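You operate a simulated robot arm through the tools that you are given. There is no shell and no other tool. Be economical: measure what you need, move in short steps, check, and stop when the job is done.

You run a simulated robot arm. Do the job below in one go: nothing can be reset, and whatever is moved stays where it is left.

Task
Put things in order on the laundry counter top. At the end: the pink stick stands on top of the green bath soap; the white funnel stands where the purple scrub jar stood; the green tile brush stands where the white funnel stood; the purple scrub jar stands on top of the orange polishing pad; whatever was shut is shut again. Leave all else as you found it, and nothing knocked over.
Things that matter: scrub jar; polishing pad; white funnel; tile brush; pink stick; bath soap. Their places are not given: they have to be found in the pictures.

The check looks at the end state, three seconds after you hand in, the way a careful person would. Anything else that was tipped, shoved, dropped, spilled or broken makes it a failure.

Robot
A 6-joint arm with a two-finger parallel gripper, fixed in place. Base frame: the origin is at the foot of the arm, x ahead of it, y to its left, z up; the work surface is at about z = 0. Lengths are in m, angles in rad, forces in N, time in s.
With the tool pointing down near the work surface it reaches from about 0.14 to 0.58 m from the base axis. Its first joint turns from -1.152 to 1.152 rad. Payload 2.1 kg.
The tool frame sits at the grasp point between the pads (the TCP): z along the fingers, y along the line on which they close. The tips reach 0.03 m beyond it. The gripper opens to 0.094 m. The fingers are 0.028 m wide and 0.01 m thick; the gripper's body (0.05 by 0.096 m) begins 0.055 m behind the TCP.
Orientation is that of the tool frame in the base frame, as [roll, pitch, yaw] about the fixed x, y, z axes, in that order (R = Rz(yaw) Ry(pitch) Rx(roll)). With the fingers straight down and closing along the base's y, the tool's x points along the base's -x, its y along +y and its z along -z.

Tools
- The arm moves only by the tool servo_tool. Its argument "series" is a list of rows, each an object (a shift or turn left out is 0, a gripper value left out holds the last) with "dp": the shift along the tool's x, y, z in m, a list of three; "turn": the turn, a rotation vector about the tool's x, y, z in degrees, a list of three; "fingers": the closure in counts, from 0 (fully open) to 255 (shut). In form: [{"dp": [dx, dy, dz], "turn": [wx, wy, wz], "fingers": fingers}, ...]. A call has 1 to 10 rows; each row is the pose to reach, as a shift and turn from the pose commanded when the call began, along the tool's axes at that moment. Each row takes 0.2 s and may step no farther than 0.05 m and 0.15 rad from the row before; otherwise, or with a gripper value out of range, the whole call is refused. A pose out of reach is approached as far as the arm can. The call stops where the force on the tool passes 40 N (or 10 N more than at its start, if that is more) or the arm is blocked; 0.2 s more then pass. The fingers move at their own pace (about 0.072 m/s each) and stop on an object; they squeeze with about 34 N. The grip force told is the motor's: it shows also when the fingers shut on nothing. Time passes only in rows, and 0.2 s behind the last, so rows that repeat a pose let the fingers close. It gives the time, the measured TCP pose, the force on the tool (base axes), the opening and the grip force at its end, in the units of the frame above (readings bear some noise).
- Cameras (640 x 400 px; columns grow to the right, rows downward): "scene" is fixed at [0.054, -0.3663, 0.4934]; the picture's right is [0.81, -0.59, 0.00], its down [-0.27, -0.38, -0.88] and it looks along [0.52, 0.72, -0.47] (base axes); focal length 373 px, centre (320, 200). "wrist" rides on the gripper at [-0.037, 0, -0.058] in the tool frame; the picture's right is [0.00, -1.00, 0.00], its down [0.97, 0.00, -0.24] and it looks along [0.24, 0.00, 0.97] (tool axes); focal length 218 px, centre (320, 200).
- snapshot(camera): a new picture of that camera. No time passes.
- pixel_to_xyz(camera, pixels): for up to 12 pixels [column, row] of the newest picture of that camera ("zoom" is the newest enlarged one), the place [x, y, z] in the base frame of the surface seen there, good to about 0.002 m. No time passes.
- zoom(camera, box): a new picture of the part [left, top, right, bottom] of that camera's present view, enlarged. No time passes.
- sign_off(): hands the job in; it is judged then, once.

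Work in short steps. Measure before you move; look again where a grasp or a placing could have gone wrong, and mend it. You have 80 turns and 46 pictures in all, those below and enlarged ones among them. Open the gripper and draw the arm clear of the work before you hand the job in, unless the task says otherwise; then end with one line.

The tools are called after ">>>" by a JSON object that holds its "op" and its "data". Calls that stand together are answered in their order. servo_tool: Moves the arm, as the interface text tells. Its arguments: {"type":"object","properties":{"series":{"type":"array"}},"required":["series"]} The other tools are called the same way: snapshot (camera) takes a picture; pixel_to_xyz (camera, pixels) gives the place of the surface under pixels of a picture; zoom (camera, box) takes an enlarged picture of a part of a camera's view; sign_off () hands the job in.

At the start:

```text
time: 0.0
position: [0.3697, -0.025, 0.3012]
tool_rot: [-3.141, 0.001, -3.142]
wrist_force: [-0.6, 0.1, -0.1]
width: 0.094
grip_force: 0.1
```

scene: 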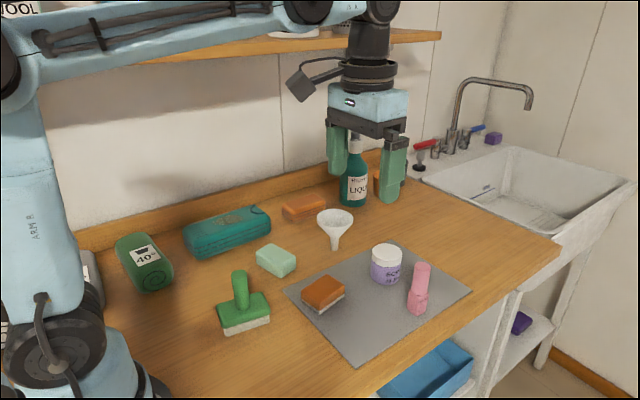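
wrist: 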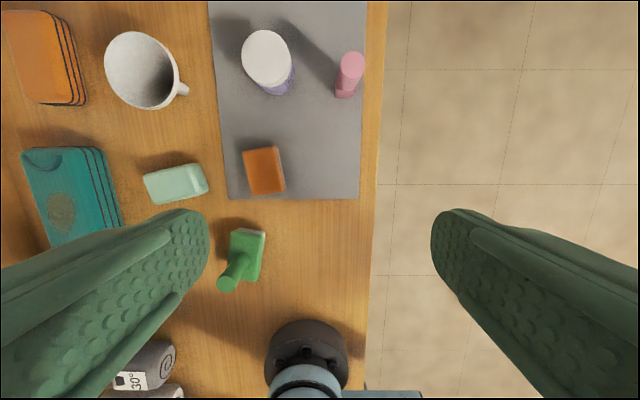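

I start by enlarging the scene to identify the objects and measure them.

>>> {"op": "zoom", "data": {"camera": "scene", "box": [200, 190, 480, 365]}}

>>> {"op": "pixel_to_xyz", "data": {"camera": "scene", "pixels": [[386, 250], [385, 283], [422, 267], [416, 308], [336, 217], [334, 246], [240, 275], [244, 305], [277, 256], [322, 290], [304, 205], [235, 325]]}}

>>> {"op": "pixel_to_xyz", "data": {"camera": "wrist", "pixels": [[267, 58], [350, 70], [145, 70], [264, 170], [175, 183], [247, 255], [232, 280], [183, 88], [245, 155], [285, 190], [145, 178], [207, 185]]}}

```text
2.29 times, centred on (340, 278) of scene
```

zoom: 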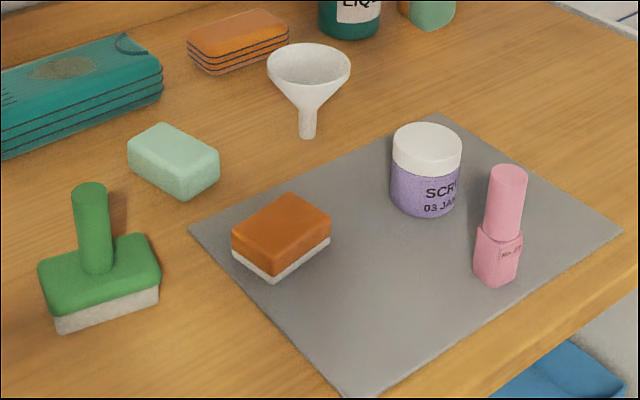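

```text
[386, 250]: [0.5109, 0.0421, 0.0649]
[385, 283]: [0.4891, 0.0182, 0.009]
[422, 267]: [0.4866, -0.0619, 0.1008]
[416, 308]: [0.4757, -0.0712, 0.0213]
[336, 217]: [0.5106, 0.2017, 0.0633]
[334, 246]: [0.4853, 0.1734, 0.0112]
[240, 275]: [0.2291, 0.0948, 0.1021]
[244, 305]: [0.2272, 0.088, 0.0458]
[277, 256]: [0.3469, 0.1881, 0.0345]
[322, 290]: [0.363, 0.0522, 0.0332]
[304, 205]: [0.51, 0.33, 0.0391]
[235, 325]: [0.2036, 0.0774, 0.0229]
```

```text
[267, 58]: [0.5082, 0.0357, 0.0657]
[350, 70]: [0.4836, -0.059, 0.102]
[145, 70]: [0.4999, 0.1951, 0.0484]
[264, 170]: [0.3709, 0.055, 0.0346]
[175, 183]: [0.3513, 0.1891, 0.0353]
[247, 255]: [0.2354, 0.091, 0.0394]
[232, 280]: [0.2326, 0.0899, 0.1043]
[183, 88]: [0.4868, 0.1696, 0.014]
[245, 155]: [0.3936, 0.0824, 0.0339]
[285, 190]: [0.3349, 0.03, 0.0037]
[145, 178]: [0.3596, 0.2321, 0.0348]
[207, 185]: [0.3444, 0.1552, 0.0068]
```

The jar, stick, pad and brush are clear. I enlarge the wrist view for shapes and yaw, and the back of the counter to rule out lookalikes.

>>> {"op": "zoom", "data": {"camera": "wrist", "box": [80, 0, 400, 200]}}

>>> {"op": "zoom", "data": {"camera": "scene", "box": [80, 120, 420, 332]}}

```text
2.00 times, centred on (240, 100) of wrist
```

zoom: 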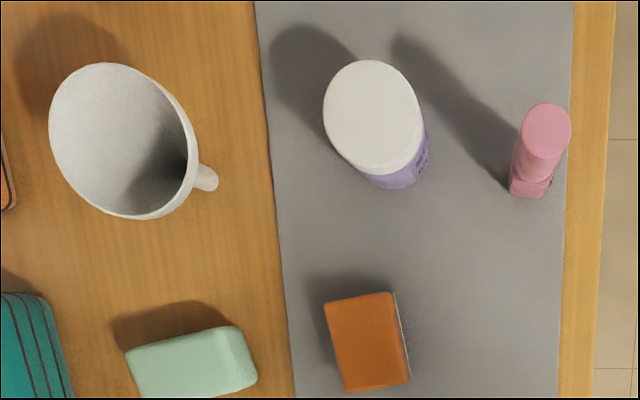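

```text
1.88 times, centred on (250, 226) of scene
```

zoom: 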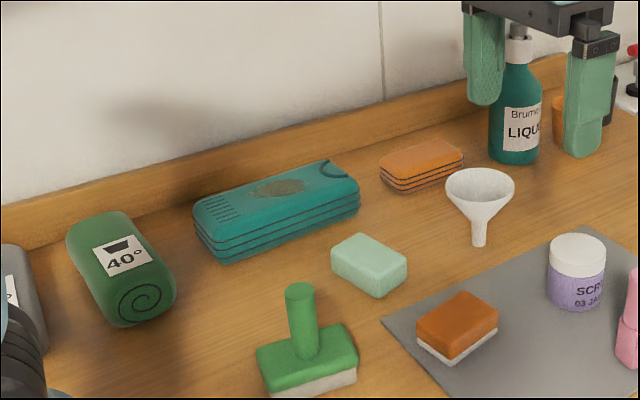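

Now I measure edges: funnel rim, jar lid, stick, pad and soap corners in the wrist view.

>>> {"op": "pixel_to_xyz", "data": {"camera": "wrist", "pixels": [[106, 67], [177.5, 82], [130, 32.5], [154, 107.5], [243, 55], [290, 61], [263, 31.5], [274, 86], [342, 64], [364, 67], [354, 53], [347, 95]]}}

>>> {"op": "pixel_to_xyz", "data": {"camera": "wrist", "pixels": [[244, 150], [276, 148], [284, 190], [253, 194], [145, 178], [196, 164], [208, 185], [152, 203], [232, 230], [263, 231], [256, 281], [182, 95]]}}

>>> {"op": "pixel_to_xyz", "data": {"camera": "scene", "pixels": [[319, 219], [352, 221], [334, 248], [372, 252], [401, 252], [387, 284], [415, 267], [430, 267], [407, 305], [427, 308], [413, 263], [418, 313]]}}

>>> {"op": "pixel_to_xyz", "data": {"camera": "scene", "pixels": [[217, 307], [233, 321], [269, 312], [261, 293], [225, 333], [269, 322], [233, 272], [247, 272], [233, 290], [249, 290], [240, 271], [320, 310]]}}

```text
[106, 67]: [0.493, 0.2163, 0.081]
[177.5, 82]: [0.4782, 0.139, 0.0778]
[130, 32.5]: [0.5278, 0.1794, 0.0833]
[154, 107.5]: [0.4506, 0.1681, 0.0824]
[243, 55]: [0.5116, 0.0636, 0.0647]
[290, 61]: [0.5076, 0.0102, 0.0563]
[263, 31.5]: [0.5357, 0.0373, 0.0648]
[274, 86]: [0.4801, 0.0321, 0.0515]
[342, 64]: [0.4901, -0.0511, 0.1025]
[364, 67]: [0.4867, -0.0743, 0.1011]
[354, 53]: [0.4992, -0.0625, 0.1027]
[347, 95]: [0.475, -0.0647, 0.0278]
```

```text
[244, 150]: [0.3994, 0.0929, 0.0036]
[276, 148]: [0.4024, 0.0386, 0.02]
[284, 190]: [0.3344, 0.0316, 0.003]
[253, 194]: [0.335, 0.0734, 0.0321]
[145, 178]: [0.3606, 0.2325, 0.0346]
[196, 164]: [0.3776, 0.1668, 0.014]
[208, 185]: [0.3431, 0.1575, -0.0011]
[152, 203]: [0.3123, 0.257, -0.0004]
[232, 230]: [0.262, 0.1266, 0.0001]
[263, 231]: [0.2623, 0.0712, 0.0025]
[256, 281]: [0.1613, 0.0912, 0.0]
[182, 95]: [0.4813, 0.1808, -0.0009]
```

```text
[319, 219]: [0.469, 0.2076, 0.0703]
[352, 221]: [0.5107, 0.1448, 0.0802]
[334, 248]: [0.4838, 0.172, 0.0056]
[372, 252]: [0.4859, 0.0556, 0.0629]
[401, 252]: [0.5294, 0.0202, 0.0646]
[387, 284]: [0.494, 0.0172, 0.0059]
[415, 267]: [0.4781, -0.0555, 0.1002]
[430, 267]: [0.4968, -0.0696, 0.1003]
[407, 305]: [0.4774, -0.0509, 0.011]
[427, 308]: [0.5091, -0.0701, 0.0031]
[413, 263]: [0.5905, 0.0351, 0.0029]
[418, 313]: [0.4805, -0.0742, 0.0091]
```

```text
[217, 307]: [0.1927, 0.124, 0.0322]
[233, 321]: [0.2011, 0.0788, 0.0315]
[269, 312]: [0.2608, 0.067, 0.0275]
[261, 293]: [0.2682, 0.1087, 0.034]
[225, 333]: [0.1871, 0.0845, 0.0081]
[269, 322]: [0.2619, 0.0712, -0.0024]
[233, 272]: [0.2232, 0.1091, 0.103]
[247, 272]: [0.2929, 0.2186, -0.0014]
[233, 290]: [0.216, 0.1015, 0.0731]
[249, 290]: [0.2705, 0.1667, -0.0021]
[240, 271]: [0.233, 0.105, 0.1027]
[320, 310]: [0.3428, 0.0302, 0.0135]
```

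Funnel centre ≈(0.489,0.177), rim z 0.082; jar ≈(0.508,0.037), Ø0.054; stick ≈(0.4875,-0.0625). I move over the pad/soap region to get a view of them from straight above.

>>> {"op": "servo_tool", "data": {"series": [{"dp": [0, 0.045, 0], "fingers": 0}, {"dp": [0, 0.09, 0]}, {"dp": [0, 0.135, 0]}, {"dp": [0, 0.135, 0]}]}}

>>> {"op": "snapshot", "data": {"camera": "wrist"}}

```text
time: 1.0
position: [0.3693, 0.109, 0.2996]
tool_rot: [-3.141, -0.001, 3.141]
wrist_force: [0.4, 0.4, 0.2]
width: 0.094
grip_force: 0.0
```

```text
40 pictures are left
```

wrist: 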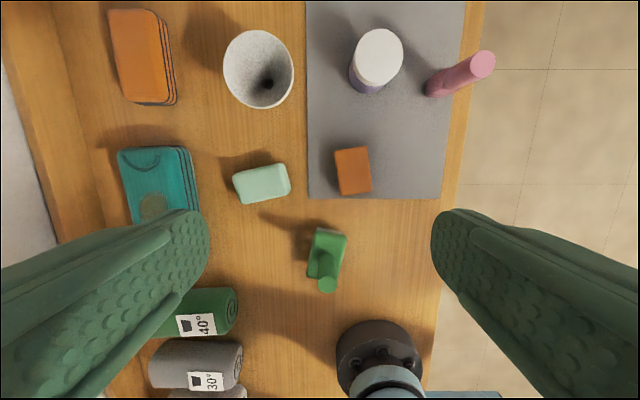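

The soap is at (262,183), pad at (353,171), brush at (327,255). I enlarge and read their outlines.

>>> {"op": "zoom", "data": {"camera": "wrist", "box": [220, 130, 400, 300]}}

>>> {"op": "pixel_to_xyz", "data": {"camera": "wrist", "pixels": [[336, 151], [365, 149], [369, 190], [342, 192], [353, 171], [235, 177], [282, 166], [287, 185], [243, 200], [262, 183], [258, 180], [327, 285]]}}

```text
2.35 times, centred on (310, 215) of wrist
```

zoom: 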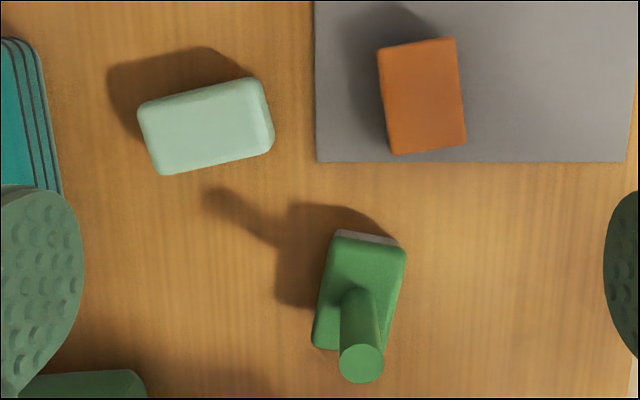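

```text
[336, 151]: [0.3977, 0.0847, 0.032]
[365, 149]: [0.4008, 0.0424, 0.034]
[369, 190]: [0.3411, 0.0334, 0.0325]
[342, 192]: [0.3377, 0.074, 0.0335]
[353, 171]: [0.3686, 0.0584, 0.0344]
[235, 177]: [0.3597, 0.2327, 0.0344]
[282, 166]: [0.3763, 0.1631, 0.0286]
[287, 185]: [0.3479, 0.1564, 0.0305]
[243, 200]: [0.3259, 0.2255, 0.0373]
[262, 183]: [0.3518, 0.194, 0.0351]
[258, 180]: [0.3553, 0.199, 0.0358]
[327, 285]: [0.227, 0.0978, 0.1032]
```

Pad centre (0.369,0.0586), top z 0.034; soap centre (0.352,0.194), top z 0.035. Now I go above the jar (0.508,0.037) and check.

>>> {"op": "servo_tool", "data": {"series": [{"dp": [-0.035, -0.018, 0.02]}, {"dp": [-0.07, -0.036, 0.04]}, {"dp": [-0.105, -0.055, 0.06]}, {"dp": [-0.138, -0.073, 0.08]}, {"dp": [-0.138, -0.073, 0.12]}, {"dp": [-0.138, -0.073, 0.15]}, {"dp": [-0.138, -0.073, 0.15]}]}}

>>> {"op": "snapshot", "data": {"camera": "wrist"}}

```text
time: 2.6
position: [0.5092, 0.0382, 0.1521]
tool_rot: [-3.141, -0.001, 3.14]
wrist_force: [0.4, 0.2, 0.4]
width: 0.094
grip_force: 0.1
```

```text
38 pictures are left
```

wrist: 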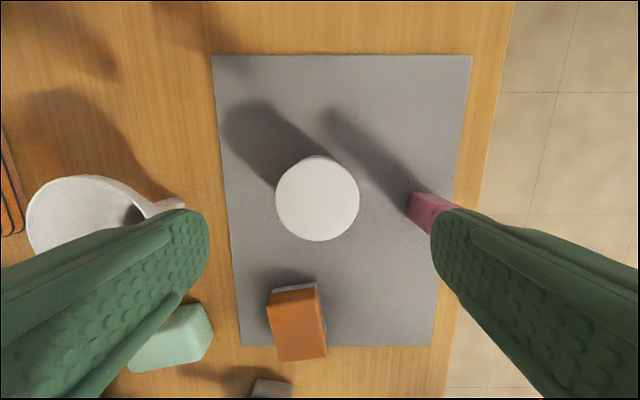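

The lid is centred at (317,198) with both fingers clear of the stick. I read the lid edges to confirm the centre before going down.

>>> {"op": "pixel_to_xyz", "data": {"camera": "wrist", "pixels": [[278, 198], [357, 198], [317, 159], [317, 239], [317, 199], [412, 200], [320, 156]]}}

```text
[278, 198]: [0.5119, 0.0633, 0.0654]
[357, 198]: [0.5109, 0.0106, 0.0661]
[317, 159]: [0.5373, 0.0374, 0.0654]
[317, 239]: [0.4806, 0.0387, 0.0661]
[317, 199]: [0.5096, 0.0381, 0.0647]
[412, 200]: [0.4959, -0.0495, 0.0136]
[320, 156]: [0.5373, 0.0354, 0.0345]
```

Centre (0.509,0.0375), the TCP is already over it. I lower to z≈0.04 and close.

>>> {"op": "servo_tool", "data": {"series": [{"dp": [0, 0, 0.04]}, {"dp": [0, 0, 0.08]}, {"dp": [0, 0, 0.112]}, {"dp": [0, 0, 0.112]}, {"dp": [0, 0, 0.112], "fingers": 255}, {"dp": [0, 0, 0.112]}, {"dp": [0, 0, 0.112]}, {"dp": [0, 0, 0.112]}]}}

```text
time: 4.4
position: [0.5101, 0.0389, 0.0342]
tool_rot: [3.141, 0.0, -3.141]
wrist_force: [-1.1, -0.2, 1.4]
width: 0.0575
grip_force: 33.7
```

Jar gripped at width 0.0575. I lift it straight up and carry it over the pad.

>>> {"op": "servo_tool", "data": {"series": [{"dp": [0, 0, -0.03]}, {"dp": [0, 0, -0.07]}, {"dp": [0, 0, -0.1]}, {"dp": [0.045, 0.005, -0.1]}, {"dp": [0.09, 0.015, -0.1]}, {"dp": [0.139, 0.021, -0.1]}, {"dp": [0.139, 0.021, -0.1]}, {"dp": [0.139, 0.021, -0.1]}]}}

>>> {"op": "snapshot", "data": {"camera": "wrist"}}

>>> {"op": "snapshot", "data": {"camera": "scene"}}

```text
time: 6.2
position: [0.3668, 0.0545, 0.1396]
tool_rot: [3.141, 0.0, -3.141]
wrist_force: [-0.3, 0.1, -0.7]
width: 0.0573
grip_force: 34.3
```

```text
37 pictures are left
```

wrist: 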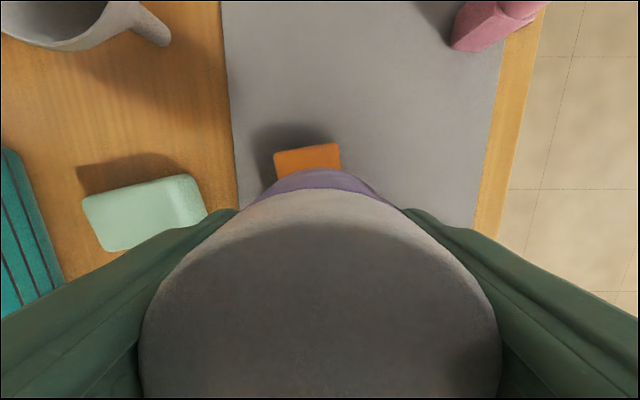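

```text
36 pictures are left
```

scene: 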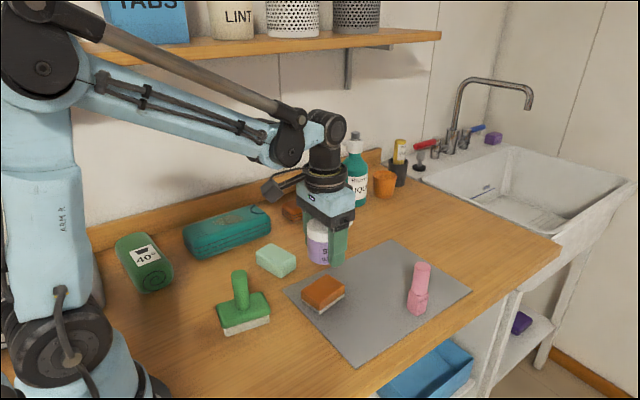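

The jar hangs straight. I measure the jar and the visible edge of the pad to check the alignment.

>>> {"op": "pixel_to_xyz", "data": {"camera": "wrist", "pixels": [[143, 340], [497, 340], [320, 230], [275, 155], [338, 146], [320, 195], [320, 340]]}}

>>> {"op": "servo_tool", "data": {"series": [{"dp": [0, 0, 0]}]}}

```text
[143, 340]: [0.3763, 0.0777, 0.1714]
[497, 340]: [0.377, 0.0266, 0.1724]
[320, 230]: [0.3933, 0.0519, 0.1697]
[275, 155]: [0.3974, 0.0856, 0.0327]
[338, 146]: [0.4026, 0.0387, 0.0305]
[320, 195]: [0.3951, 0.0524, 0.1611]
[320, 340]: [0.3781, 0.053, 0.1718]
```

```text
time: 6.6
position: [0.3682, 0.0546, 0.1396]
tool_rot: [-3.14, 0.001, -3.141]
wrist_force: [0.3, -0.1, -0.6]
width: 0.0572
grip_force: 34.3
```

Jar centre is (0.367,0.052), so I shift by +0.006 in y, +0.002 in x, and lower 0.06 (bottom is at ≈0.106, pad top 0.034).

>>> {"op": "servo_tool", "data": {"series": [{"dp": [-0.002, 0.0065, 0]}, {"dp": [-0.002, 0.0065, 0.03]}, {"dp": [-0.002, 0.0065, 0.06]}, {"dp": [-0.002, 0.0065, 0.06]}, {"dp": [-0.002, 0.0065, 0.06]}]}}

>>> {"op": "zoom", "data": {"camera": "scene", "box": [240, 200, 400, 330]}}

>>> {"op": "pixel_to_xyz", "data": {"camera": "wrist", "pixels": [[320, 230], [143, 340], [497, 340]]}}

```text
time: 7.8
position: [0.3706, 0.0636, 0.0764]
tool_rot: [3.141, 0.0, -3.141]
wrist_force: [0.1, -0.2, -1.2]
width: 0.0575
grip_force: 33.8
```

```text
3.08 times, centred on (320, 265) of scene
```

zoom: 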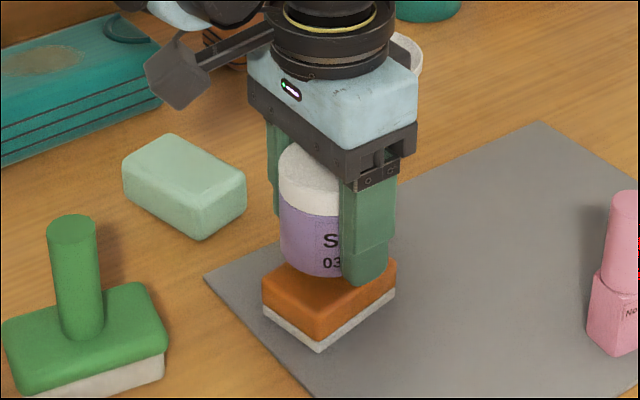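

```text
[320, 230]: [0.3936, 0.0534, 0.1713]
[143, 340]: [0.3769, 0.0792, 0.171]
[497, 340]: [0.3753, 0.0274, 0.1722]
```

The bottom looks ~1 cm above the pad. I check the lateral position with a fresh wrist picture.

>>> {"op": "snapshot", "data": {"camera": "wrist"}}

>>> {"op": "pixel_to_xyz", "data": {"camera": "wrist", "pixels": [[320, 230], [143, 340], [497, 340], [320, 340]]}}

>>> {"op": "pixel_to_xyz", "data": {"camera": "zoom", "pixels": [[310, 180], [310, 245], [310, 275], [355, 345], [270, 285], [393, 268]]}}

```text
34 pictures are left
```

wrist: 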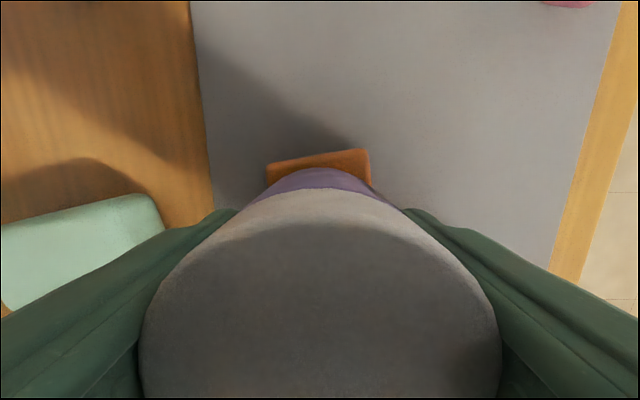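

```text
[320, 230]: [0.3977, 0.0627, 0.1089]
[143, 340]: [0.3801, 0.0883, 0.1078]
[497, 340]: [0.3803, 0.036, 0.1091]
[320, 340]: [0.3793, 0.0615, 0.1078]
```

```text
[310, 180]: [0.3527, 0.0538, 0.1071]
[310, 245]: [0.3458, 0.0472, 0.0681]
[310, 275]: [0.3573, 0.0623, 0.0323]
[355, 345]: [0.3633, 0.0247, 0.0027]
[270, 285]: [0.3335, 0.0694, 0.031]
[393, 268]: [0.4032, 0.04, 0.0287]
```

Jar is at (0.371,0.062), bottom ≈0.043. I correct slightly and lower until contact shows.

>>> {"op": "servo_tool", "data": {"series": [{"dp": [0.0015, -0.003, 0]}, {"dp": [0.0015, -0.003, 0.004]}, {"dp": [0.0015, -0.003, 0.007]}, {"dp": [0.0015, -0.003, 0.007]}]}}

>>> {"op": "snapshot", "data": {"camera": "wrist"}}

>>> {"op": "pixel_to_xyz", "data": {"camera": "wrist", "pixels": [[320, 230], [143, 340], [497, 340], [320, 340]]}}

```text
time: 8.8
position: [0.3677, 0.0614, 0.0702]
tool_rot: [3.141, 0.002, 3.141]
wrist_force: [-0.3, 0.2, -1.0]
width: 0.0572
grip_force: 34.0
```

```text
33 pictures are left
```

wrist: 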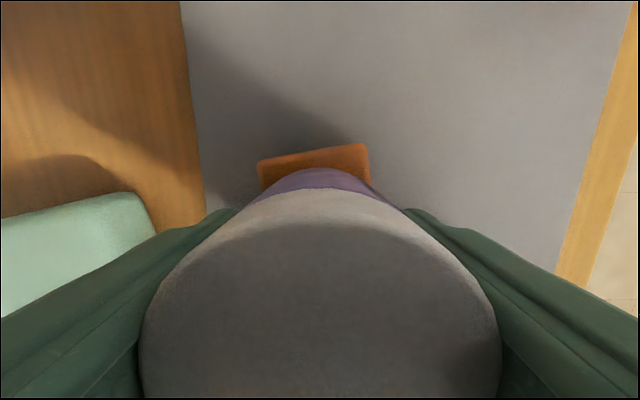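

```text
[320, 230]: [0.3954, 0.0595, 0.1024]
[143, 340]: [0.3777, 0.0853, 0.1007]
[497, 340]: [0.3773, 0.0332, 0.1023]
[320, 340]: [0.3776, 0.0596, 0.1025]
```

Aligned at (0.368,0.059), about 3 mm above. I lower the last bit.

>>> {"op": "servo_tool", "data": {"series": [{"dp": [0, 0, 0.001]}, {"dp": [0, 0, 0.002]}, {"dp": [0, 0, 0.003]}, {"dp": [0, 0, 0.003]}]}}

```text
time: 9.8
position: [0.3702, 0.0612, 0.0699]
tool_rot: [-3.141, 0.0, -3.14]
wrist_force: [0.4, -0.1, -1.7]
width: 0.0574
grip_force: 34.3
```

>>> {"op": "servo_tool", "data": {"series": [{"dp": [0, 0, 0.001]}, {"dp": [0, 0, 0.002]}, {"dp": [0, 0, 0.002]}, {"dp": [0, 0, 0.002]}]}}

>>> {"op": "zoom", "data": {"camera": "scene", "box": [270, 210, 390, 320]}}

```text
time: 10.8
position: [0.3702, 0.0607, 0.0667]
tool_rot: [3.14, 0.0, -3.141]
wrist_force: [0.1, -0.3, -1.4]
width: 0.0572
grip_force: 33.7
```

```text
3.64 times, centred on (330, 265) of scene
```

zoom: 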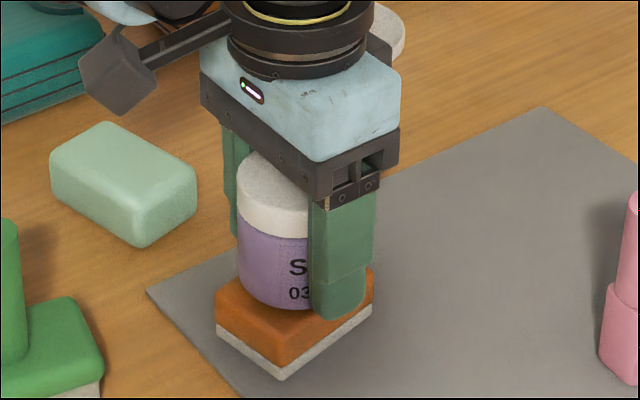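

>>> {"op": "pixel_to_xyz", "data": {"camera": "zoom", "pixels": [[270, 190], [265, 175], [285, 180], [260, 170], [300, 345], [345, 300]]}}

>>> {"op": "servo_tool", "data": {"series": [{"dp": [0, 0, 0.001]}, {"dp": [0, 0, 0.002]}, {"dp": [0, 0, 0.002]}, {"dp": [0, 0, 0.002]}]}}

```text
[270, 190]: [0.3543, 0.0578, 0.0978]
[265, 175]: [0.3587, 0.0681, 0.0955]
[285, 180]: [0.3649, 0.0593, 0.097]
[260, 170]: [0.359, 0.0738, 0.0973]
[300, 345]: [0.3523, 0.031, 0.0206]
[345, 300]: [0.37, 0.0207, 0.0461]
```

```text
time: 11.8
position: [0.3702, 0.0601, 0.0639]
tool_rot: [-3.139, 0.0, -3.141]
wrist_force: [-0.2, 0.1, -2.2]
width: 0.0572
grip_force: 34.0
```

The lid top now reads ≈0.097, meaning the jar bottom is at the pad top; it is seated. I release and rise straight up.

>>> {"op": "servo_tool", "data": {"series": [{"dp": [0, 0, 0], "fingers": 60}, {"dp": [0, 0, 0]}, {"dp": [0, 0, 0]}, {"dp": [0, 0, -0.02]}, {"dp": [0, 0, -0.06]}, {"dp": [0, 0, -0.1]}, {"dp": [0, 0, -0.14]}, {"dp": [0, 0, -0.14]}]}}

>>> {"op": "snapshot", "data": {"camera": "scene"}}

>>> {"op": "snapshot", "data": {"camera": "wrist"}}

```text
time: 13.6
position: [0.3692, 0.0611, 0.2029]
tool_rot: [3.141, -0.001, 3.14]
wrist_force: [0.4, -0.1, -0.1]
width: 0.0718
grip_force: 0.0
```

```text
31 pictures are left
```

scene: 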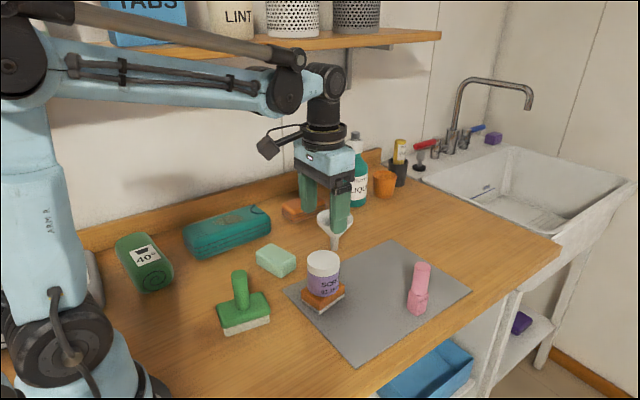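

```text
30 pictures are left
```

wrist: 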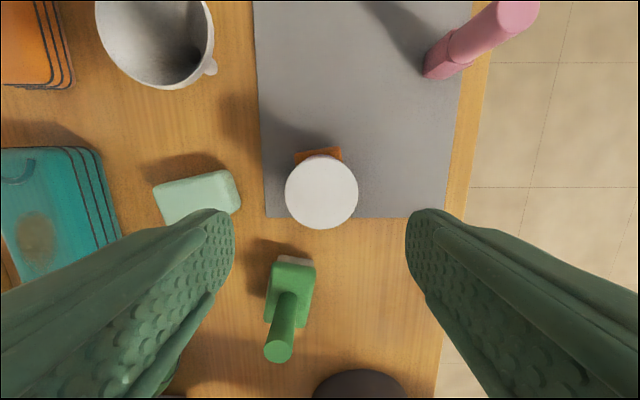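

Jar stands well on the pad. Next the funnel: I go above (0.489,0.177) with open fingers.

>>> {"op": "servo_tool", "data": {"series": [{"dp": [-0.03, 0.029, 0], "fingers": 0}, {"dp": [-0.06, 0.058, 0]}, {"dp": [-0.09, 0.087, 0]}, {"dp": [-0.12, 0.1155, 0]}, {"dp": [-0.12, 0.1155, 0.02]}, {"dp": [-0.12, 0.1155, 0.02]}]}}

>>> {"op": "snapshot", "data": {"camera": "wrist"}}

```text
time: 15.0
position: [0.4903, 0.1765, 0.1888]
tool_rot: [3.14, -0.001, 3.14]
wrist_force: [0.8, -0.8, -0.5]
width: 0.0939
grip_force: 0.0
```

```text
29 pictures are left
```

wrist: 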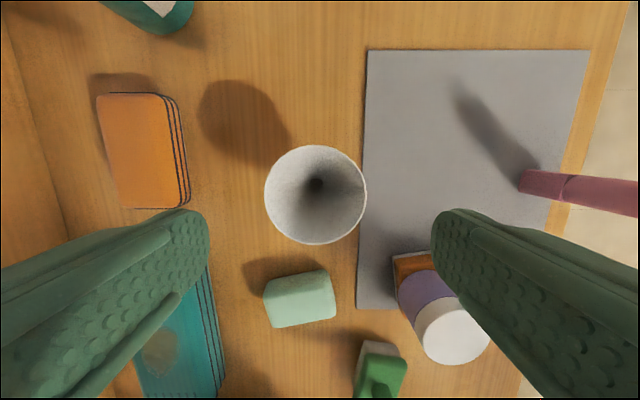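

>>> {"op": "pixel_to_xyz", "data": {"camera": "wrist", "pixels": [[266, 194], [365, 194], [316, 147], [316, 242], [268, 194], [363, 194], [316, 149], [316, 240], [316, 185]]}}

>>> {"op": "zoom", "data": {"camera": "scene", "box": [290, 180, 390, 260]}}

```text
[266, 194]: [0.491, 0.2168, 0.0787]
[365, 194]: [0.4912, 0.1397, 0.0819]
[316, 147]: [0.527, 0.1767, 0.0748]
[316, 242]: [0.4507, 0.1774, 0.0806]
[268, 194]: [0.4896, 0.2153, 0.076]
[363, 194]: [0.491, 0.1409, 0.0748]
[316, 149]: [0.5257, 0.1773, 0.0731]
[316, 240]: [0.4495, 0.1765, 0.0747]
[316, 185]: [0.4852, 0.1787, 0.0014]
```

```text
5.00 times, centred on (340, 220) of scene
```

zoom: 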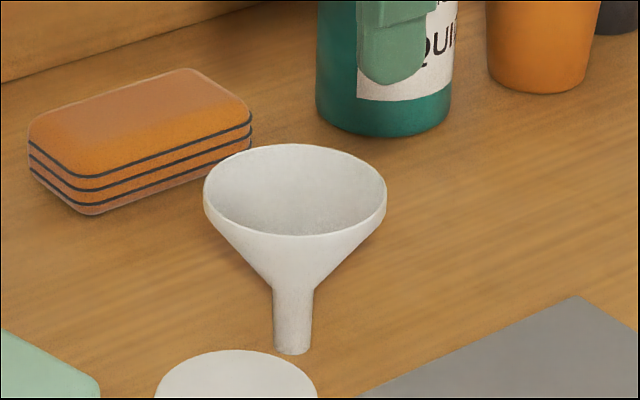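

Rim centre is (0.490,0.178) with a short vertical band at z≈0.073–0.082. I lower so the TCP is at that band and close.

>>> {"op": "servo_tool", "data": {"series": [{"dp": [0, 0.001, 0.04]}, {"dp": [0, 0.001, 0.08]}, {"dp": [0, 0.001, 0.107]}, {"dp": [0, 0.001, 0.107]}, {"dp": [0, 0.001, 0.107], "fingers": 255}, {"dp": [0, 0.001, 0.107]}, {"dp": [0, 0.001, 0.107]}]}}

>>> {"op": "snapshot", "data": {"camera": "wrist"}}

```text
time: 16.6
position: [0.4911, 0.1775, 0.0786]
tool_rot: [3.141, 0.0, 3.14]
wrist_force: [0.4, 0.2, 0.1]
width: 0.0844
grip_force: 34.2
```

```text
27 pictures are left
```

wrist: 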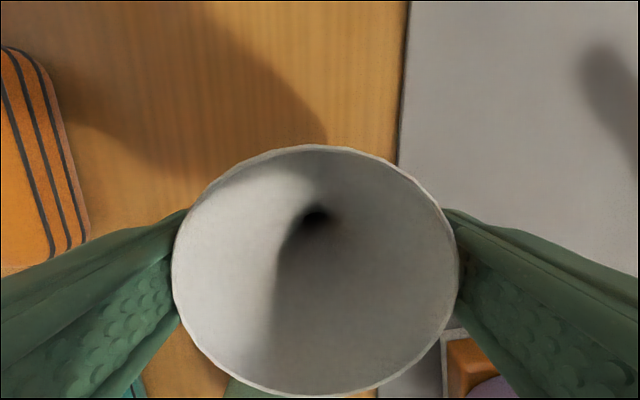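

Rim is held (width 0.084). I lift 6 cm and check that it hangs straight.

>>> {"op": "servo_tool", "data": {"series": [{"dp": [0, 0, -0.01]}, {"dp": [0, 0, -0.03]}, {"dp": [0, 0, -0.05]}, {"dp": [0, 0, -0.05]}, {"dp": [0, 0, -0.05]}]}}

>>> {"op": "zoom", "data": {"camera": "scene", "box": [260, 140, 420, 260]}}

>>> {"op": "pixel_to_xyz", "data": {"camera": "zoom", "pixels": [[298, 320], [295, 310], [310, 230]]}}

```text
time: 17.8
position: [0.4892, 0.1787, 0.128]
tool_rot: [-3.142, 0.001, -3.141]
wrist_force: [-0.9, -0.7, 0.3]
width: 0.0841
grip_force: 33.9
```

```text
3.33 times, centred on (340, 200) of scene
```

zoom: 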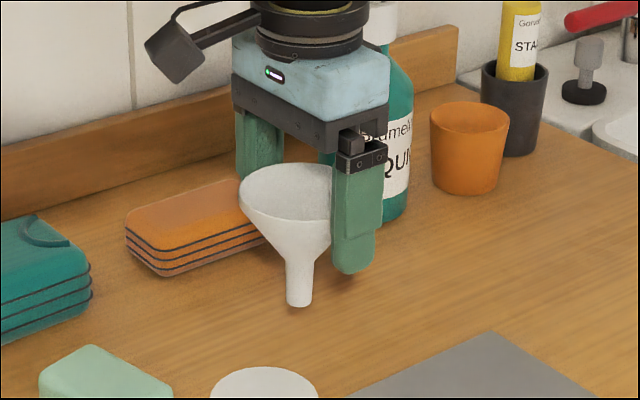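

```text
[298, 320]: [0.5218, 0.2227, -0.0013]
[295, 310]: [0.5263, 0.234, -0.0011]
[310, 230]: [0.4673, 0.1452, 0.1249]
```

It hangs straight. I carry it to the jar's old place (0.509,0.0375) at this height.

>>> {"op": "servo_tool", "data": {"series": [{"dp": [-0.005, -0.035, 0]}, {"dp": [-0.01, -0.07, 0]}, {"dp": [-0.015, -0.105, 0]}, {"dp": [-0.019, -0.14, 0]}, {"dp": [-0.019, -0.14, 0]}, {"dp": [-0.019, -0.14, 0.03]}, {"dp": [-0.019, -0.14, 0.03]}]}}

>>> {"op": "snapshot", "data": {"camera": "wrist"}}

>>> {"op": "zoom", "data": {"camera": "scene", "box": [320, 180, 460, 310]}}

>>> {"op": "pixel_to_xyz", "data": {"camera": "wrist", "pixels": [[176, 265], [456, 265], [320, 149], [320, 391], [314, 216]]}}

```text
time: 19.4
position: [0.5084, 0.0381, 0.097]
tool_rot: [-3.14, 0.0, -3.139]
wrist_force: [0.0, 0.1, -0.4]
width: 0.0843
grip_force: 33.7
```

```text
25 pictures are left
```

wrist: 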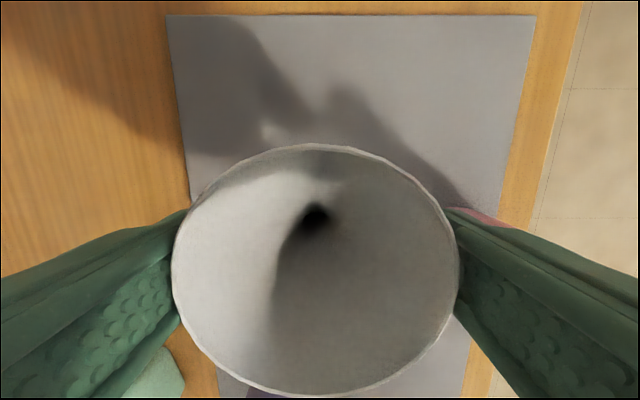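

```text
3.08 times, centred on (390, 245) of scene
```

zoom: 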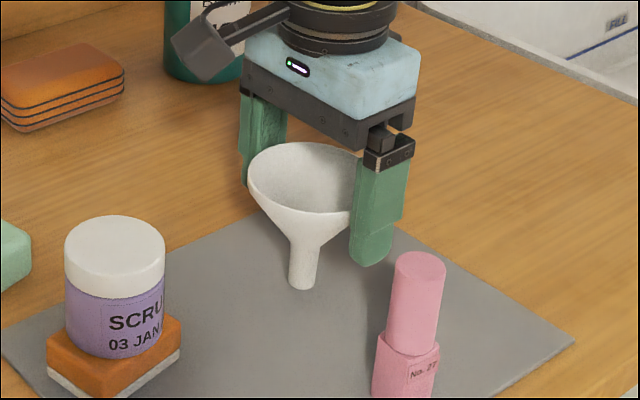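

```text
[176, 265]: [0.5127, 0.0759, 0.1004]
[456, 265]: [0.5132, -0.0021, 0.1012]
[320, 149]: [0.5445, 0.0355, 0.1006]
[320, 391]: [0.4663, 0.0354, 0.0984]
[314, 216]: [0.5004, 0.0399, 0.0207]
```

Funnel centre (0.5055,0.037); rim is ≈2 cm above its resting height (mat ≈3 mm thick). I shift +3 mm in x and lower 14 mm.

>>> {"op": "servo_tool", "data": {"series": [{"dp": [-0.003, 0.0005, 0.005]}, {"dp": [-0.003, 0.0005, 0.01]}, {"dp": [-0.003, 0.0005, 0.013]}, {"dp": [-0.003, 0.0005, 0.013]}, {"dp": [-0.003, 0.0005, 0.013]}]}}

>>> {"op": "snapshot", "data": {"camera": "wrist"}}

>>> {"op": "pixel_to_xyz", "data": {"camera": "wrist", "pixels": [[176, 265], [456, 265], [320, 149], [320, 391], [200, 200], [430, 200], [500, 100]]}}

```text
time: 20.6
position: [0.5117, 0.038, 0.0846]
tool_rot: [-3.141, 0.002, -3.141]
wrist_force: [0.3, 0.4, 0.4]
width: 0.0841
grip_force: 34.4
```

```text
23 pictures are left
```

wrist: 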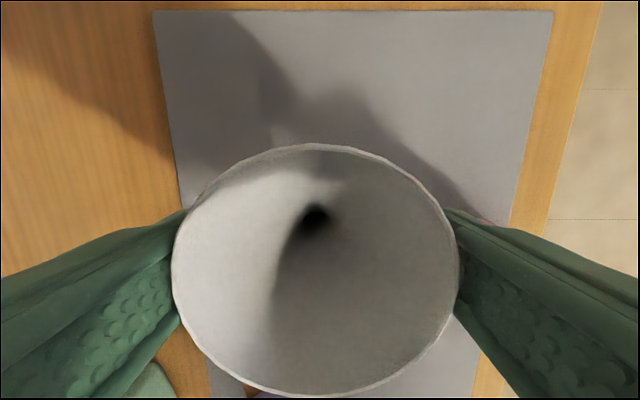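

```text
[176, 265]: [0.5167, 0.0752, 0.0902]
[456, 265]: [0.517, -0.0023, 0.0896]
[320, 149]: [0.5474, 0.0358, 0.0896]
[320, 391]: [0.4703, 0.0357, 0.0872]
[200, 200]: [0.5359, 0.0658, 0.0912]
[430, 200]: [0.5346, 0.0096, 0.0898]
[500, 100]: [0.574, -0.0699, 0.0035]
```

Centred at (0.509,0.0365), about 5 mm above. I lower in millimetre rows.

>>> {"op": "servo_tool", "data": {"series": [{"dp": [0, 0.0005, 0.001]}, {"dp": [0, 0.0005, 0.002]}, {"dp": [0, 0.0005, 0.003]}, {"dp": [0, 0.0005, 0.004]}, {"dp": [0, 0.0005, 0.004]}]}}

>>> {"op": "zoom", "data": {"camera": "scene", "box": [350, 215, 430, 285]}}

>>> {"op": "pixel_to_xyz", "data": {"camera": "wrist", "pixels": [[176, 265]]}}

```text
time: 21.8
position: [0.5116, 0.0393, 0.0806]
tool_rot: [-3.141, 0.0, 3.14]
wrist_force: [1.5, -1.1, 11.4]
width: 0.0841
grip_force: 34.2
```

```text
5.71 times, centred on (390, 250) of scene
```

zoom: 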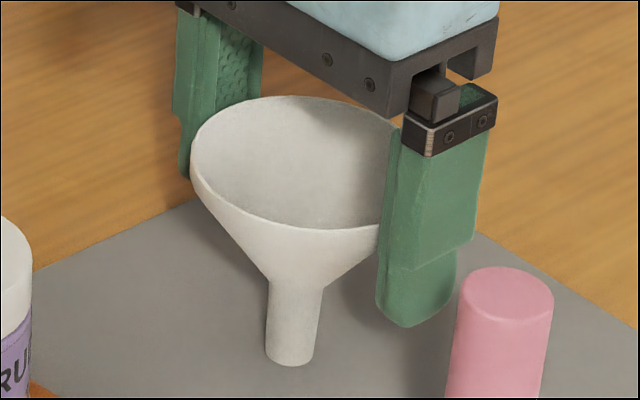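

```text
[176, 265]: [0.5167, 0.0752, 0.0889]
```

Contact (Fz 11 N): it stands on the mat. I ease off half a millimetre, open fully, wait, then rise.

>>> {"op": "servo_tool", "data": {"series": [{"dp": [0, 0, -0.0007]}, {"dp": [0, 0, -0.0007]}, {"dp": [0, 0, -0.0007], "fingers": 0}, {"dp": [0, 0, -0.0007]}, {"dp": [0, 0, -0.0007]}, {"dp": [0, 0, -0.02]}, {"dp": [0, 0, -0.06]}, {"dp": [0, 0, -0.1]}, {"dp": [0, 0, -0.12]}]}}

>>> {"op": "snapshot", "data": {"camera": "wrist"}}

>>> {"op": "snapshot", "data": {"camera": "scene"}}

```text
time: 23.8
position: [0.512, 0.0398, 0.2003]
tool_rot: [-3.142, 0.0, -3.141]
wrist_force: [-0.8, 0.3, 0.0]
width: 0.094
grip_force: 0.0
```

```text
21 pictures are left
```

wrist: 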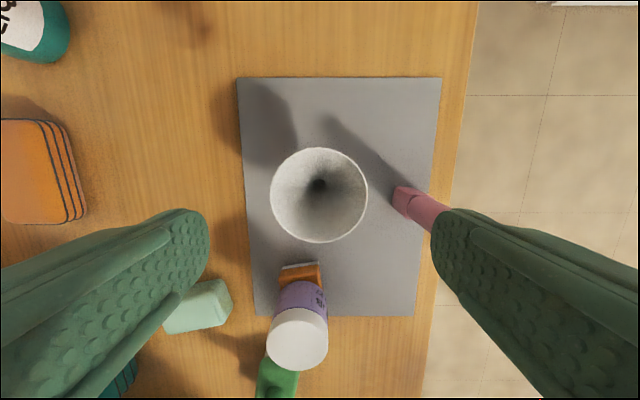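

```text
20 pictures are left
```

scene: 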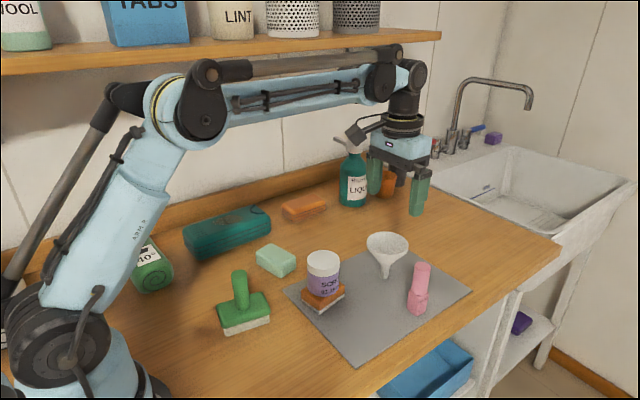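

The funnel stands centred on the jar's old spot. Now the brush: I go above its handle (≈0.229,0.096).

>>> {"op": "servo_tool", "data": {"series": [{"dp": [0.045, 0.009, 0]}, {"dp": [0.09, 0.018, 0]}, {"dp": [0.135, 0.027, 0]}, {"dp": [0.18, 0.036, 0]}, {"dp": [0.225, 0.045, 0]}, {"dp": [0.265, 0.053, 0]}, {"dp": [0.282, 0.057, 0]}, {"dp": [0.282, 0.057, 0]}]}}

>>> {"op": "snapshot", "data": {"camera": "wrist"}}

```text
time: 25.6
position: [0.2267, 0.0958, 0.2011]
tool_rot: [3.139, -0.001, -3.139]
wrist_force: [-1.2, -0.5, -0.4]
width: 0.0939
grip_force: 0.1
```

```text
19 pictures are left
```

wrist: 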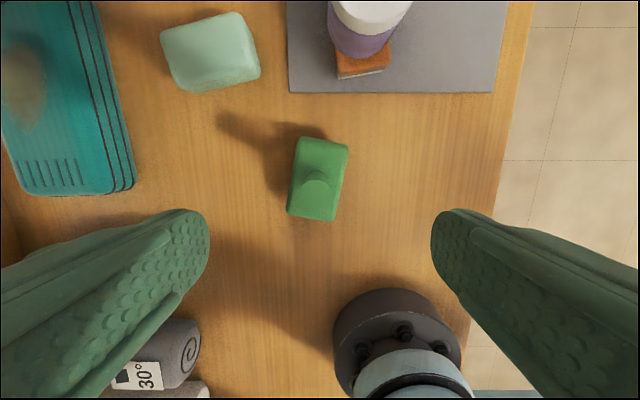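

>>> {"op": "zoom", "data": {"camera": "wrist", "box": [270, 120, 370, 230]}}

>>> {"op": "pixel_to_xyz", "data": {"camera": "wrist", "pixels": [[318, 187], [306, 187], [330, 187], [318, 176], [318, 198], [300, 139], [346, 148], [291, 212], [334, 219]]}}

```text
3.64 times, centred on (320, 175) of wrist
```

zoom: 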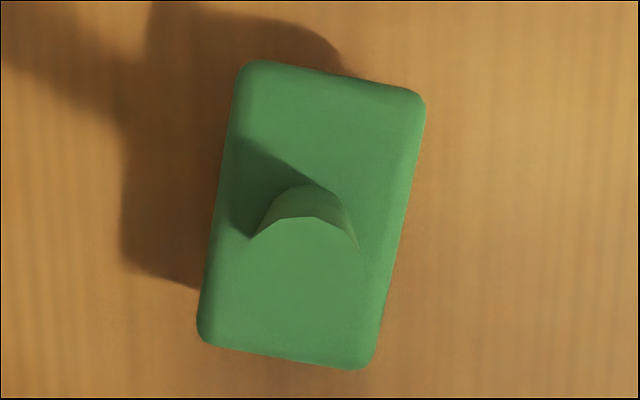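

```text
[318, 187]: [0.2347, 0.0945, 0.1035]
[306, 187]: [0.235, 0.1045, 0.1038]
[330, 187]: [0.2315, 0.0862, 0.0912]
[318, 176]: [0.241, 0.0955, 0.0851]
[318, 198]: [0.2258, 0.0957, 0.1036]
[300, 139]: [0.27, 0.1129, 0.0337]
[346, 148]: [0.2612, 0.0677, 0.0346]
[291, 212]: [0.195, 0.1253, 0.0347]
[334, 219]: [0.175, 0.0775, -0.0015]
```

Handle centre ≈(0.227,0.0965), directly under the TCP. I lower to z≈0.08 (tips 1.5 cm above the brush base) and close.

>>> {"op": "servo_tool", "data": {"series": [{"dp": [0, 0, 0.04]}, {"dp": [0, 0, 0.08]}, {"dp": [0, 0, 0.12]}, {"dp": [0, 0, 0.12]}, {"dp": [0, 0, 0.12], "fingers": 255}, {"dp": [0, 0, 0.12]}, {"dp": [0, 0, 0.12]}, {"dp": [0, 0, 0.12]}, {"dp": [0, 0, 0.12]}]}}

>>> {"op": "zoom", "data": {"camera": "scene", "box": [180, 220, 320, 340]}}

```text
time: 27.6
position: [0.2292, 0.0953, 0.0838]
tool_rot: [3.141, -0.001, 3.141]
wrist_force: [-0.3, -0.3, 0.0]
width: 0.0289
grip_force: 34.0
```

```text
3.33 times, centred on (250, 280) of scene
```

zoom: 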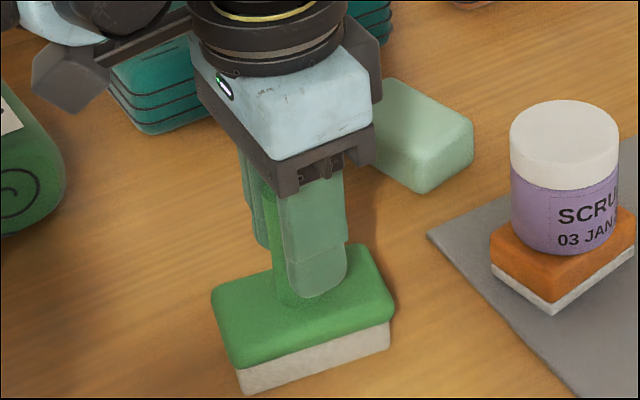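

Gripped. I lift 13 cm and carry toward the funnel's old place (0.489,0.1775).

>>> {"op": "servo_tool", "data": {"series": [{"dp": [0, 0, -0.04]}, {"dp": [0, 0, -0.08]}, {"dp": [0, 0, -0.125]}, {"dp": [-0.04, 0.0125, -0.125]}, {"dp": [-0.085, 0.0265, -0.125]}, {"dp": [-0.13, 0.0405, -0.125]}, {"dp": [-0.175, 0.0545, -0.125]}, {"dp": [-0.22, 0.0685, -0.125]}, {"dp": [-0.26, 0.081, -0.125]}, {"dp": [-0.26, 0.081, -0.125]}]}}

>>> {"op": "servo_tool", "data": {"series": [{"dp": [0, 0, 0.04]}, {"dp": [0, 0, 0.08]}, {"dp": [0, 0, 0.1]}, {"dp": [0, 0, 0.1]}]}}

>>> {"op": "snapshot", "data": {"camera": "wrist"}}

>>> {"op": "zoom", "data": {"camera": "scene", "box": [260, 150, 420, 270]}}

```text
time: 29.8
position: [0.4843, 0.1764, 0.2049]
tool_rot: [-3.14, -0.001, 3.141]
wrist_force: [-0.1, -0.3, -1.4]
width: 0.0289
grip_force: 33.7
```

```text
time: 30.8
position: [0.4868, 0.1765, 0.1061]
tool_rot: [-3.141, -0.001, -3.141]
wrist_force: [0.0, 0.0, -1.8]
width: 0.0289
grip_force: 34.3
```

```text
16 pictures are left
```

wrist: 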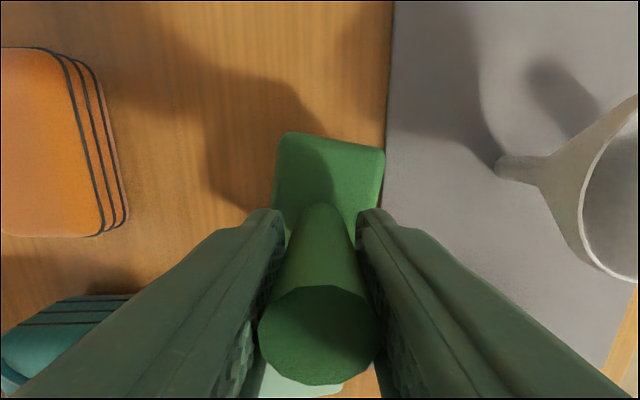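

```text
3.33 times, centred on (340, 210) of scene
```

zoom: 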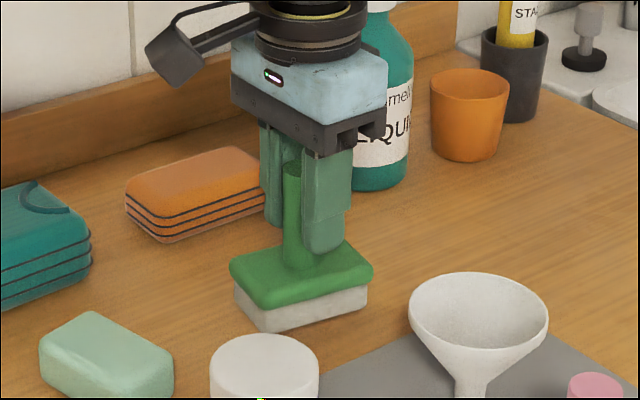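

I measure the brush base corners and the mat's left edge before lowering.

>>> {"op": "pixel_to_xyz", "data": {"camera": "wrist", "pixels": [[286, 136], [383, 152], [388, 170], [392, 120], [320, 335], [274, 200]]}}

>>> {"op": "pixel_to_xyz", "data": {"camera": "zoom", "pixels": [[232, 268], [262, 302], [370, 272], [318, 330], [372, 340], [345, 242]]}}

```text
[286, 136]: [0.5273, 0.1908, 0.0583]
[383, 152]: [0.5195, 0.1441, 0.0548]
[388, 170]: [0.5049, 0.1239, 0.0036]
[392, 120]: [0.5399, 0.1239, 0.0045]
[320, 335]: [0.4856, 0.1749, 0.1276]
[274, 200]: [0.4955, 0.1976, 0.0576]
```

```text
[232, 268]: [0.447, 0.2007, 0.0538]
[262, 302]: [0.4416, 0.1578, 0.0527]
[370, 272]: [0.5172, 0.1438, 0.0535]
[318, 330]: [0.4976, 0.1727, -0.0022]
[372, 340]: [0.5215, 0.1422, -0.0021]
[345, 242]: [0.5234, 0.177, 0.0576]
```

Base centre is (0.4845,0.1735), bottom ≈2.2 cm up, mat edge (y 0.124) clear. I shift +5/+4 mm and lower.

>>> {"op": "servo_tool", "data": {"series": [{"dp": [-0.0045, 0.004, 0]}, {"dp": [-0.0045, 0.004, 0.01]}, {"dp": [-0.0045, 0.004, 0.018]}, {"dp": [-0.0045, 0.004, 0.02]}, {"dp": [-0.0045, 0.004, 0.021]}, {"dp": [-0.0045, 0.004, 0.021]}]}}

>>> {"op": "servo_tool", "data": {"series": [{"dp": [0, 0, 0.001]}, {"dp": [0, 0, 0.002]}, {"dp": [0, 0, 0.002]}]}}

>>> {"op": "zoom", "data": {"camera": "scene", "box": [280, 180, 400, 270]}}

>>> {"op": "pixel_to_xyz", "data": {"camera": "zoom", "pixels": [[210, 235], [170, 220], [320, 240], [230, 310]]}}

```text
time: 32.2
position: [0.4941, 0.1812, 0.0849]
tool_rot: [3.14, -0.001, 3.141]
wrist_force: [-0.1, 0.6, -1.0]
width: 0.0288
grip_force: 33.8
```

```text
time: 33.0
position: [0.4927, 0.182, 0.0824]
tool_rot: [-3.14, 0.0, -3.14]
wrist_force: [-0.7, -1.9, 17.9]
width: 0.0288
grip_force: 34.0
```

```text
4.44 times, centred on (340, 225) of scene
```

zoom: 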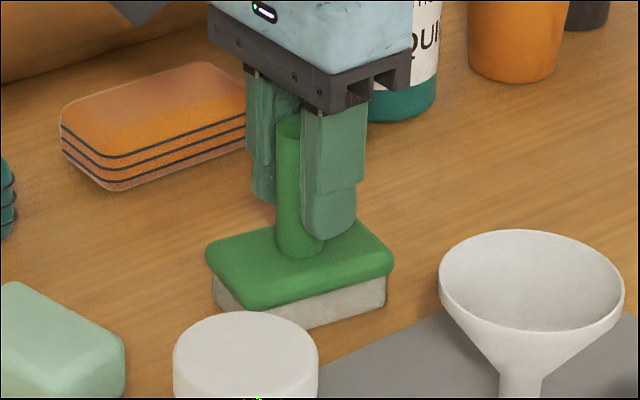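

```text
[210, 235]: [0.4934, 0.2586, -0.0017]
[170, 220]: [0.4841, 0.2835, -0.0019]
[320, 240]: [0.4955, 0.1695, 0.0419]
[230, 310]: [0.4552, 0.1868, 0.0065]
```

It is on the counter (18 N contact). I check its corners before letting go.

>>> {"op": "pixel_to_xyz", "data": {"camera": "zoom", "pixels": [[211, 255], [250, 300], [388, 265], [350, 225], [380, 300], [240, 307]]}}

```text
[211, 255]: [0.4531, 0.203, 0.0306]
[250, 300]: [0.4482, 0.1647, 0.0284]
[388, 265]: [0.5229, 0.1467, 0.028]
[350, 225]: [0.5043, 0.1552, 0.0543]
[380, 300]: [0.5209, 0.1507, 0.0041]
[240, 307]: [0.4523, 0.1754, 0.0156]
```

Centre ≈(0.488,0.175), good. I release and rise.

>>> {"op": "servo_tool", "data": {"series": [{"dp": [0, 0, -0.001]}, {"dp": [0, 0, -0.001], "fingers": 120}, {"dp": [0, 0, -0.001]}, {"dp": [0, 0, -0.001]}, {"dp": [0, 0, -0.04]}, {"dp": [0, 0, -0.08]}, {"dp": [0, 0, -0.12]}, {"dp": [0, 0, -0.12]}]}}

>>> {"op": "snapshot", "data": {"camera": "wrist"}}

```text
time: 34.8
position: [0.4961, 0.1805, 0.2014]
tool_rot: [3.141, 0.0, 3.141]
wrist_force: [0.0, -0.3, -0.8]
width: 0.0498
grip_force: 0.1
```

```text
13 pictures are left
```

wrist: 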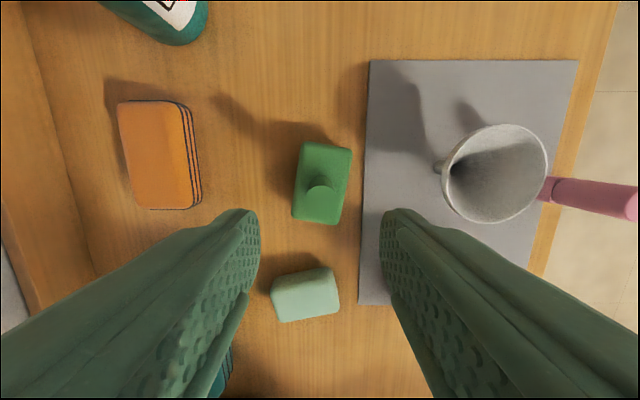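

Brush stands at the funnel's place. Now I go above the pink stick (0.4875,-0.0625) with a moderate opening.

>>> {"op": "servo_tool", "data": {"series": [{"dp": [0.001, -0.045, 0], "fingers": 105}, {"dp": [0.002, -0.09, 0]}, {"dp": [0.003, -0.135, 0]}, {"dp": [0.004, -0.18, 0]}, {"dp": [0.005, -0.22, 0]}, {"dp": [0.006, -0.2435, 0]}, {"dp": [0.006, -0.2435, 0]}]}}

>>> {"op": "snapshot", "data": {"camera": "wrist"}}

>>> {"op": "pixel_to_xyz", "data": {"camera": "wrist", "pixels": [[320, 190], [310, 190], [330, 190], [320, 180], [320, 200], [320, 210]]}}

```text
time: 36.4
position: [0.4873, -0.0623, 0.2041]
tool_rot: [3.14, -0.001, 3.141]
wrist_force: [-0.1, -1.1, 0.7]
width: 0.0553
grip_force: 0.1
```

```text
12 pictures are left
```

wrist: 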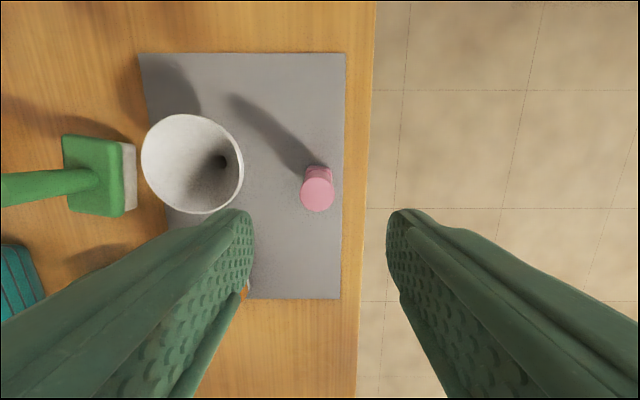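

```text
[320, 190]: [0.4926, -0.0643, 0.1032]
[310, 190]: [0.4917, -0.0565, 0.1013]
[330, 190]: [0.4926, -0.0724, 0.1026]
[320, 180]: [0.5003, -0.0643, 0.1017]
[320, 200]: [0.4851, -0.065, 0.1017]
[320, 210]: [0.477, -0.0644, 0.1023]
```

Stick centre ≈(0.489,-0.0625), funnel rim clear of the left finger by ≈2 cm. I lower to z≈0.08 and close.

>>> {"op": "servo_tool", "data": {"series": [{"dp": [-0.002, 0, 0.04]}, {"dp": [-0.002, 0, 0.08]}, {"dp": [-0.002, 0, 0.122]}, {"dp": [-0.002, 0, 0.122]}, {"dp": [-0.002, 0, 0.122], "fingers": 255}, {"dp": [-0.002, 0, 0.122]}, {"dp": [-0.002, 0, 0.122]}]}}

>>> {"op": "servo_tool", "data": {"series": [{"dp": [0, 0, -0.03]}, {"dp": [0, 0, -0.07]}, {"dp": [0, 0, -0.11]}, {"dp": [0, 0, -0.12]}, {"dp": [0, 0, -0.12]}]}}

>>> {"op": "snapshot", "data": {"camera": "scene"}}

```text
time: 38.0
position: [0.4899, -0.0654, 0.08]
tool_rot: [-3.14, -0.001, -3.142]
wrist_force: [0.3, 3.4, 6.1]
width: 0.0251
grip_force: 34.1
```

```text
time: 39.2
position: [0.4883, -0.0619, 0.202]
tool_rot: [3.141, 0.001, 3.141]
wrist_force: [-0.2, 0.3, 0.2]
width: 0.0252
grip_force: 33.7
```

```text
11 pictures are left
```

scene: 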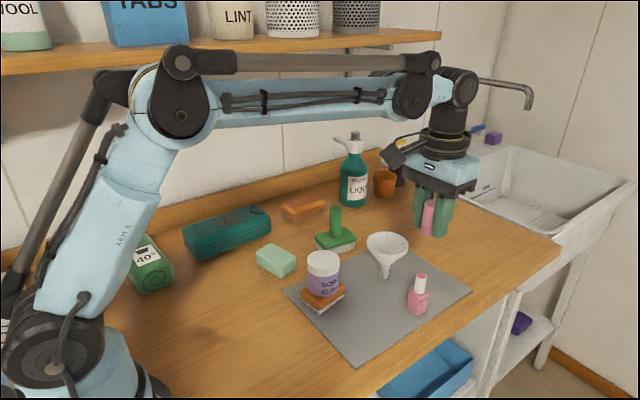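

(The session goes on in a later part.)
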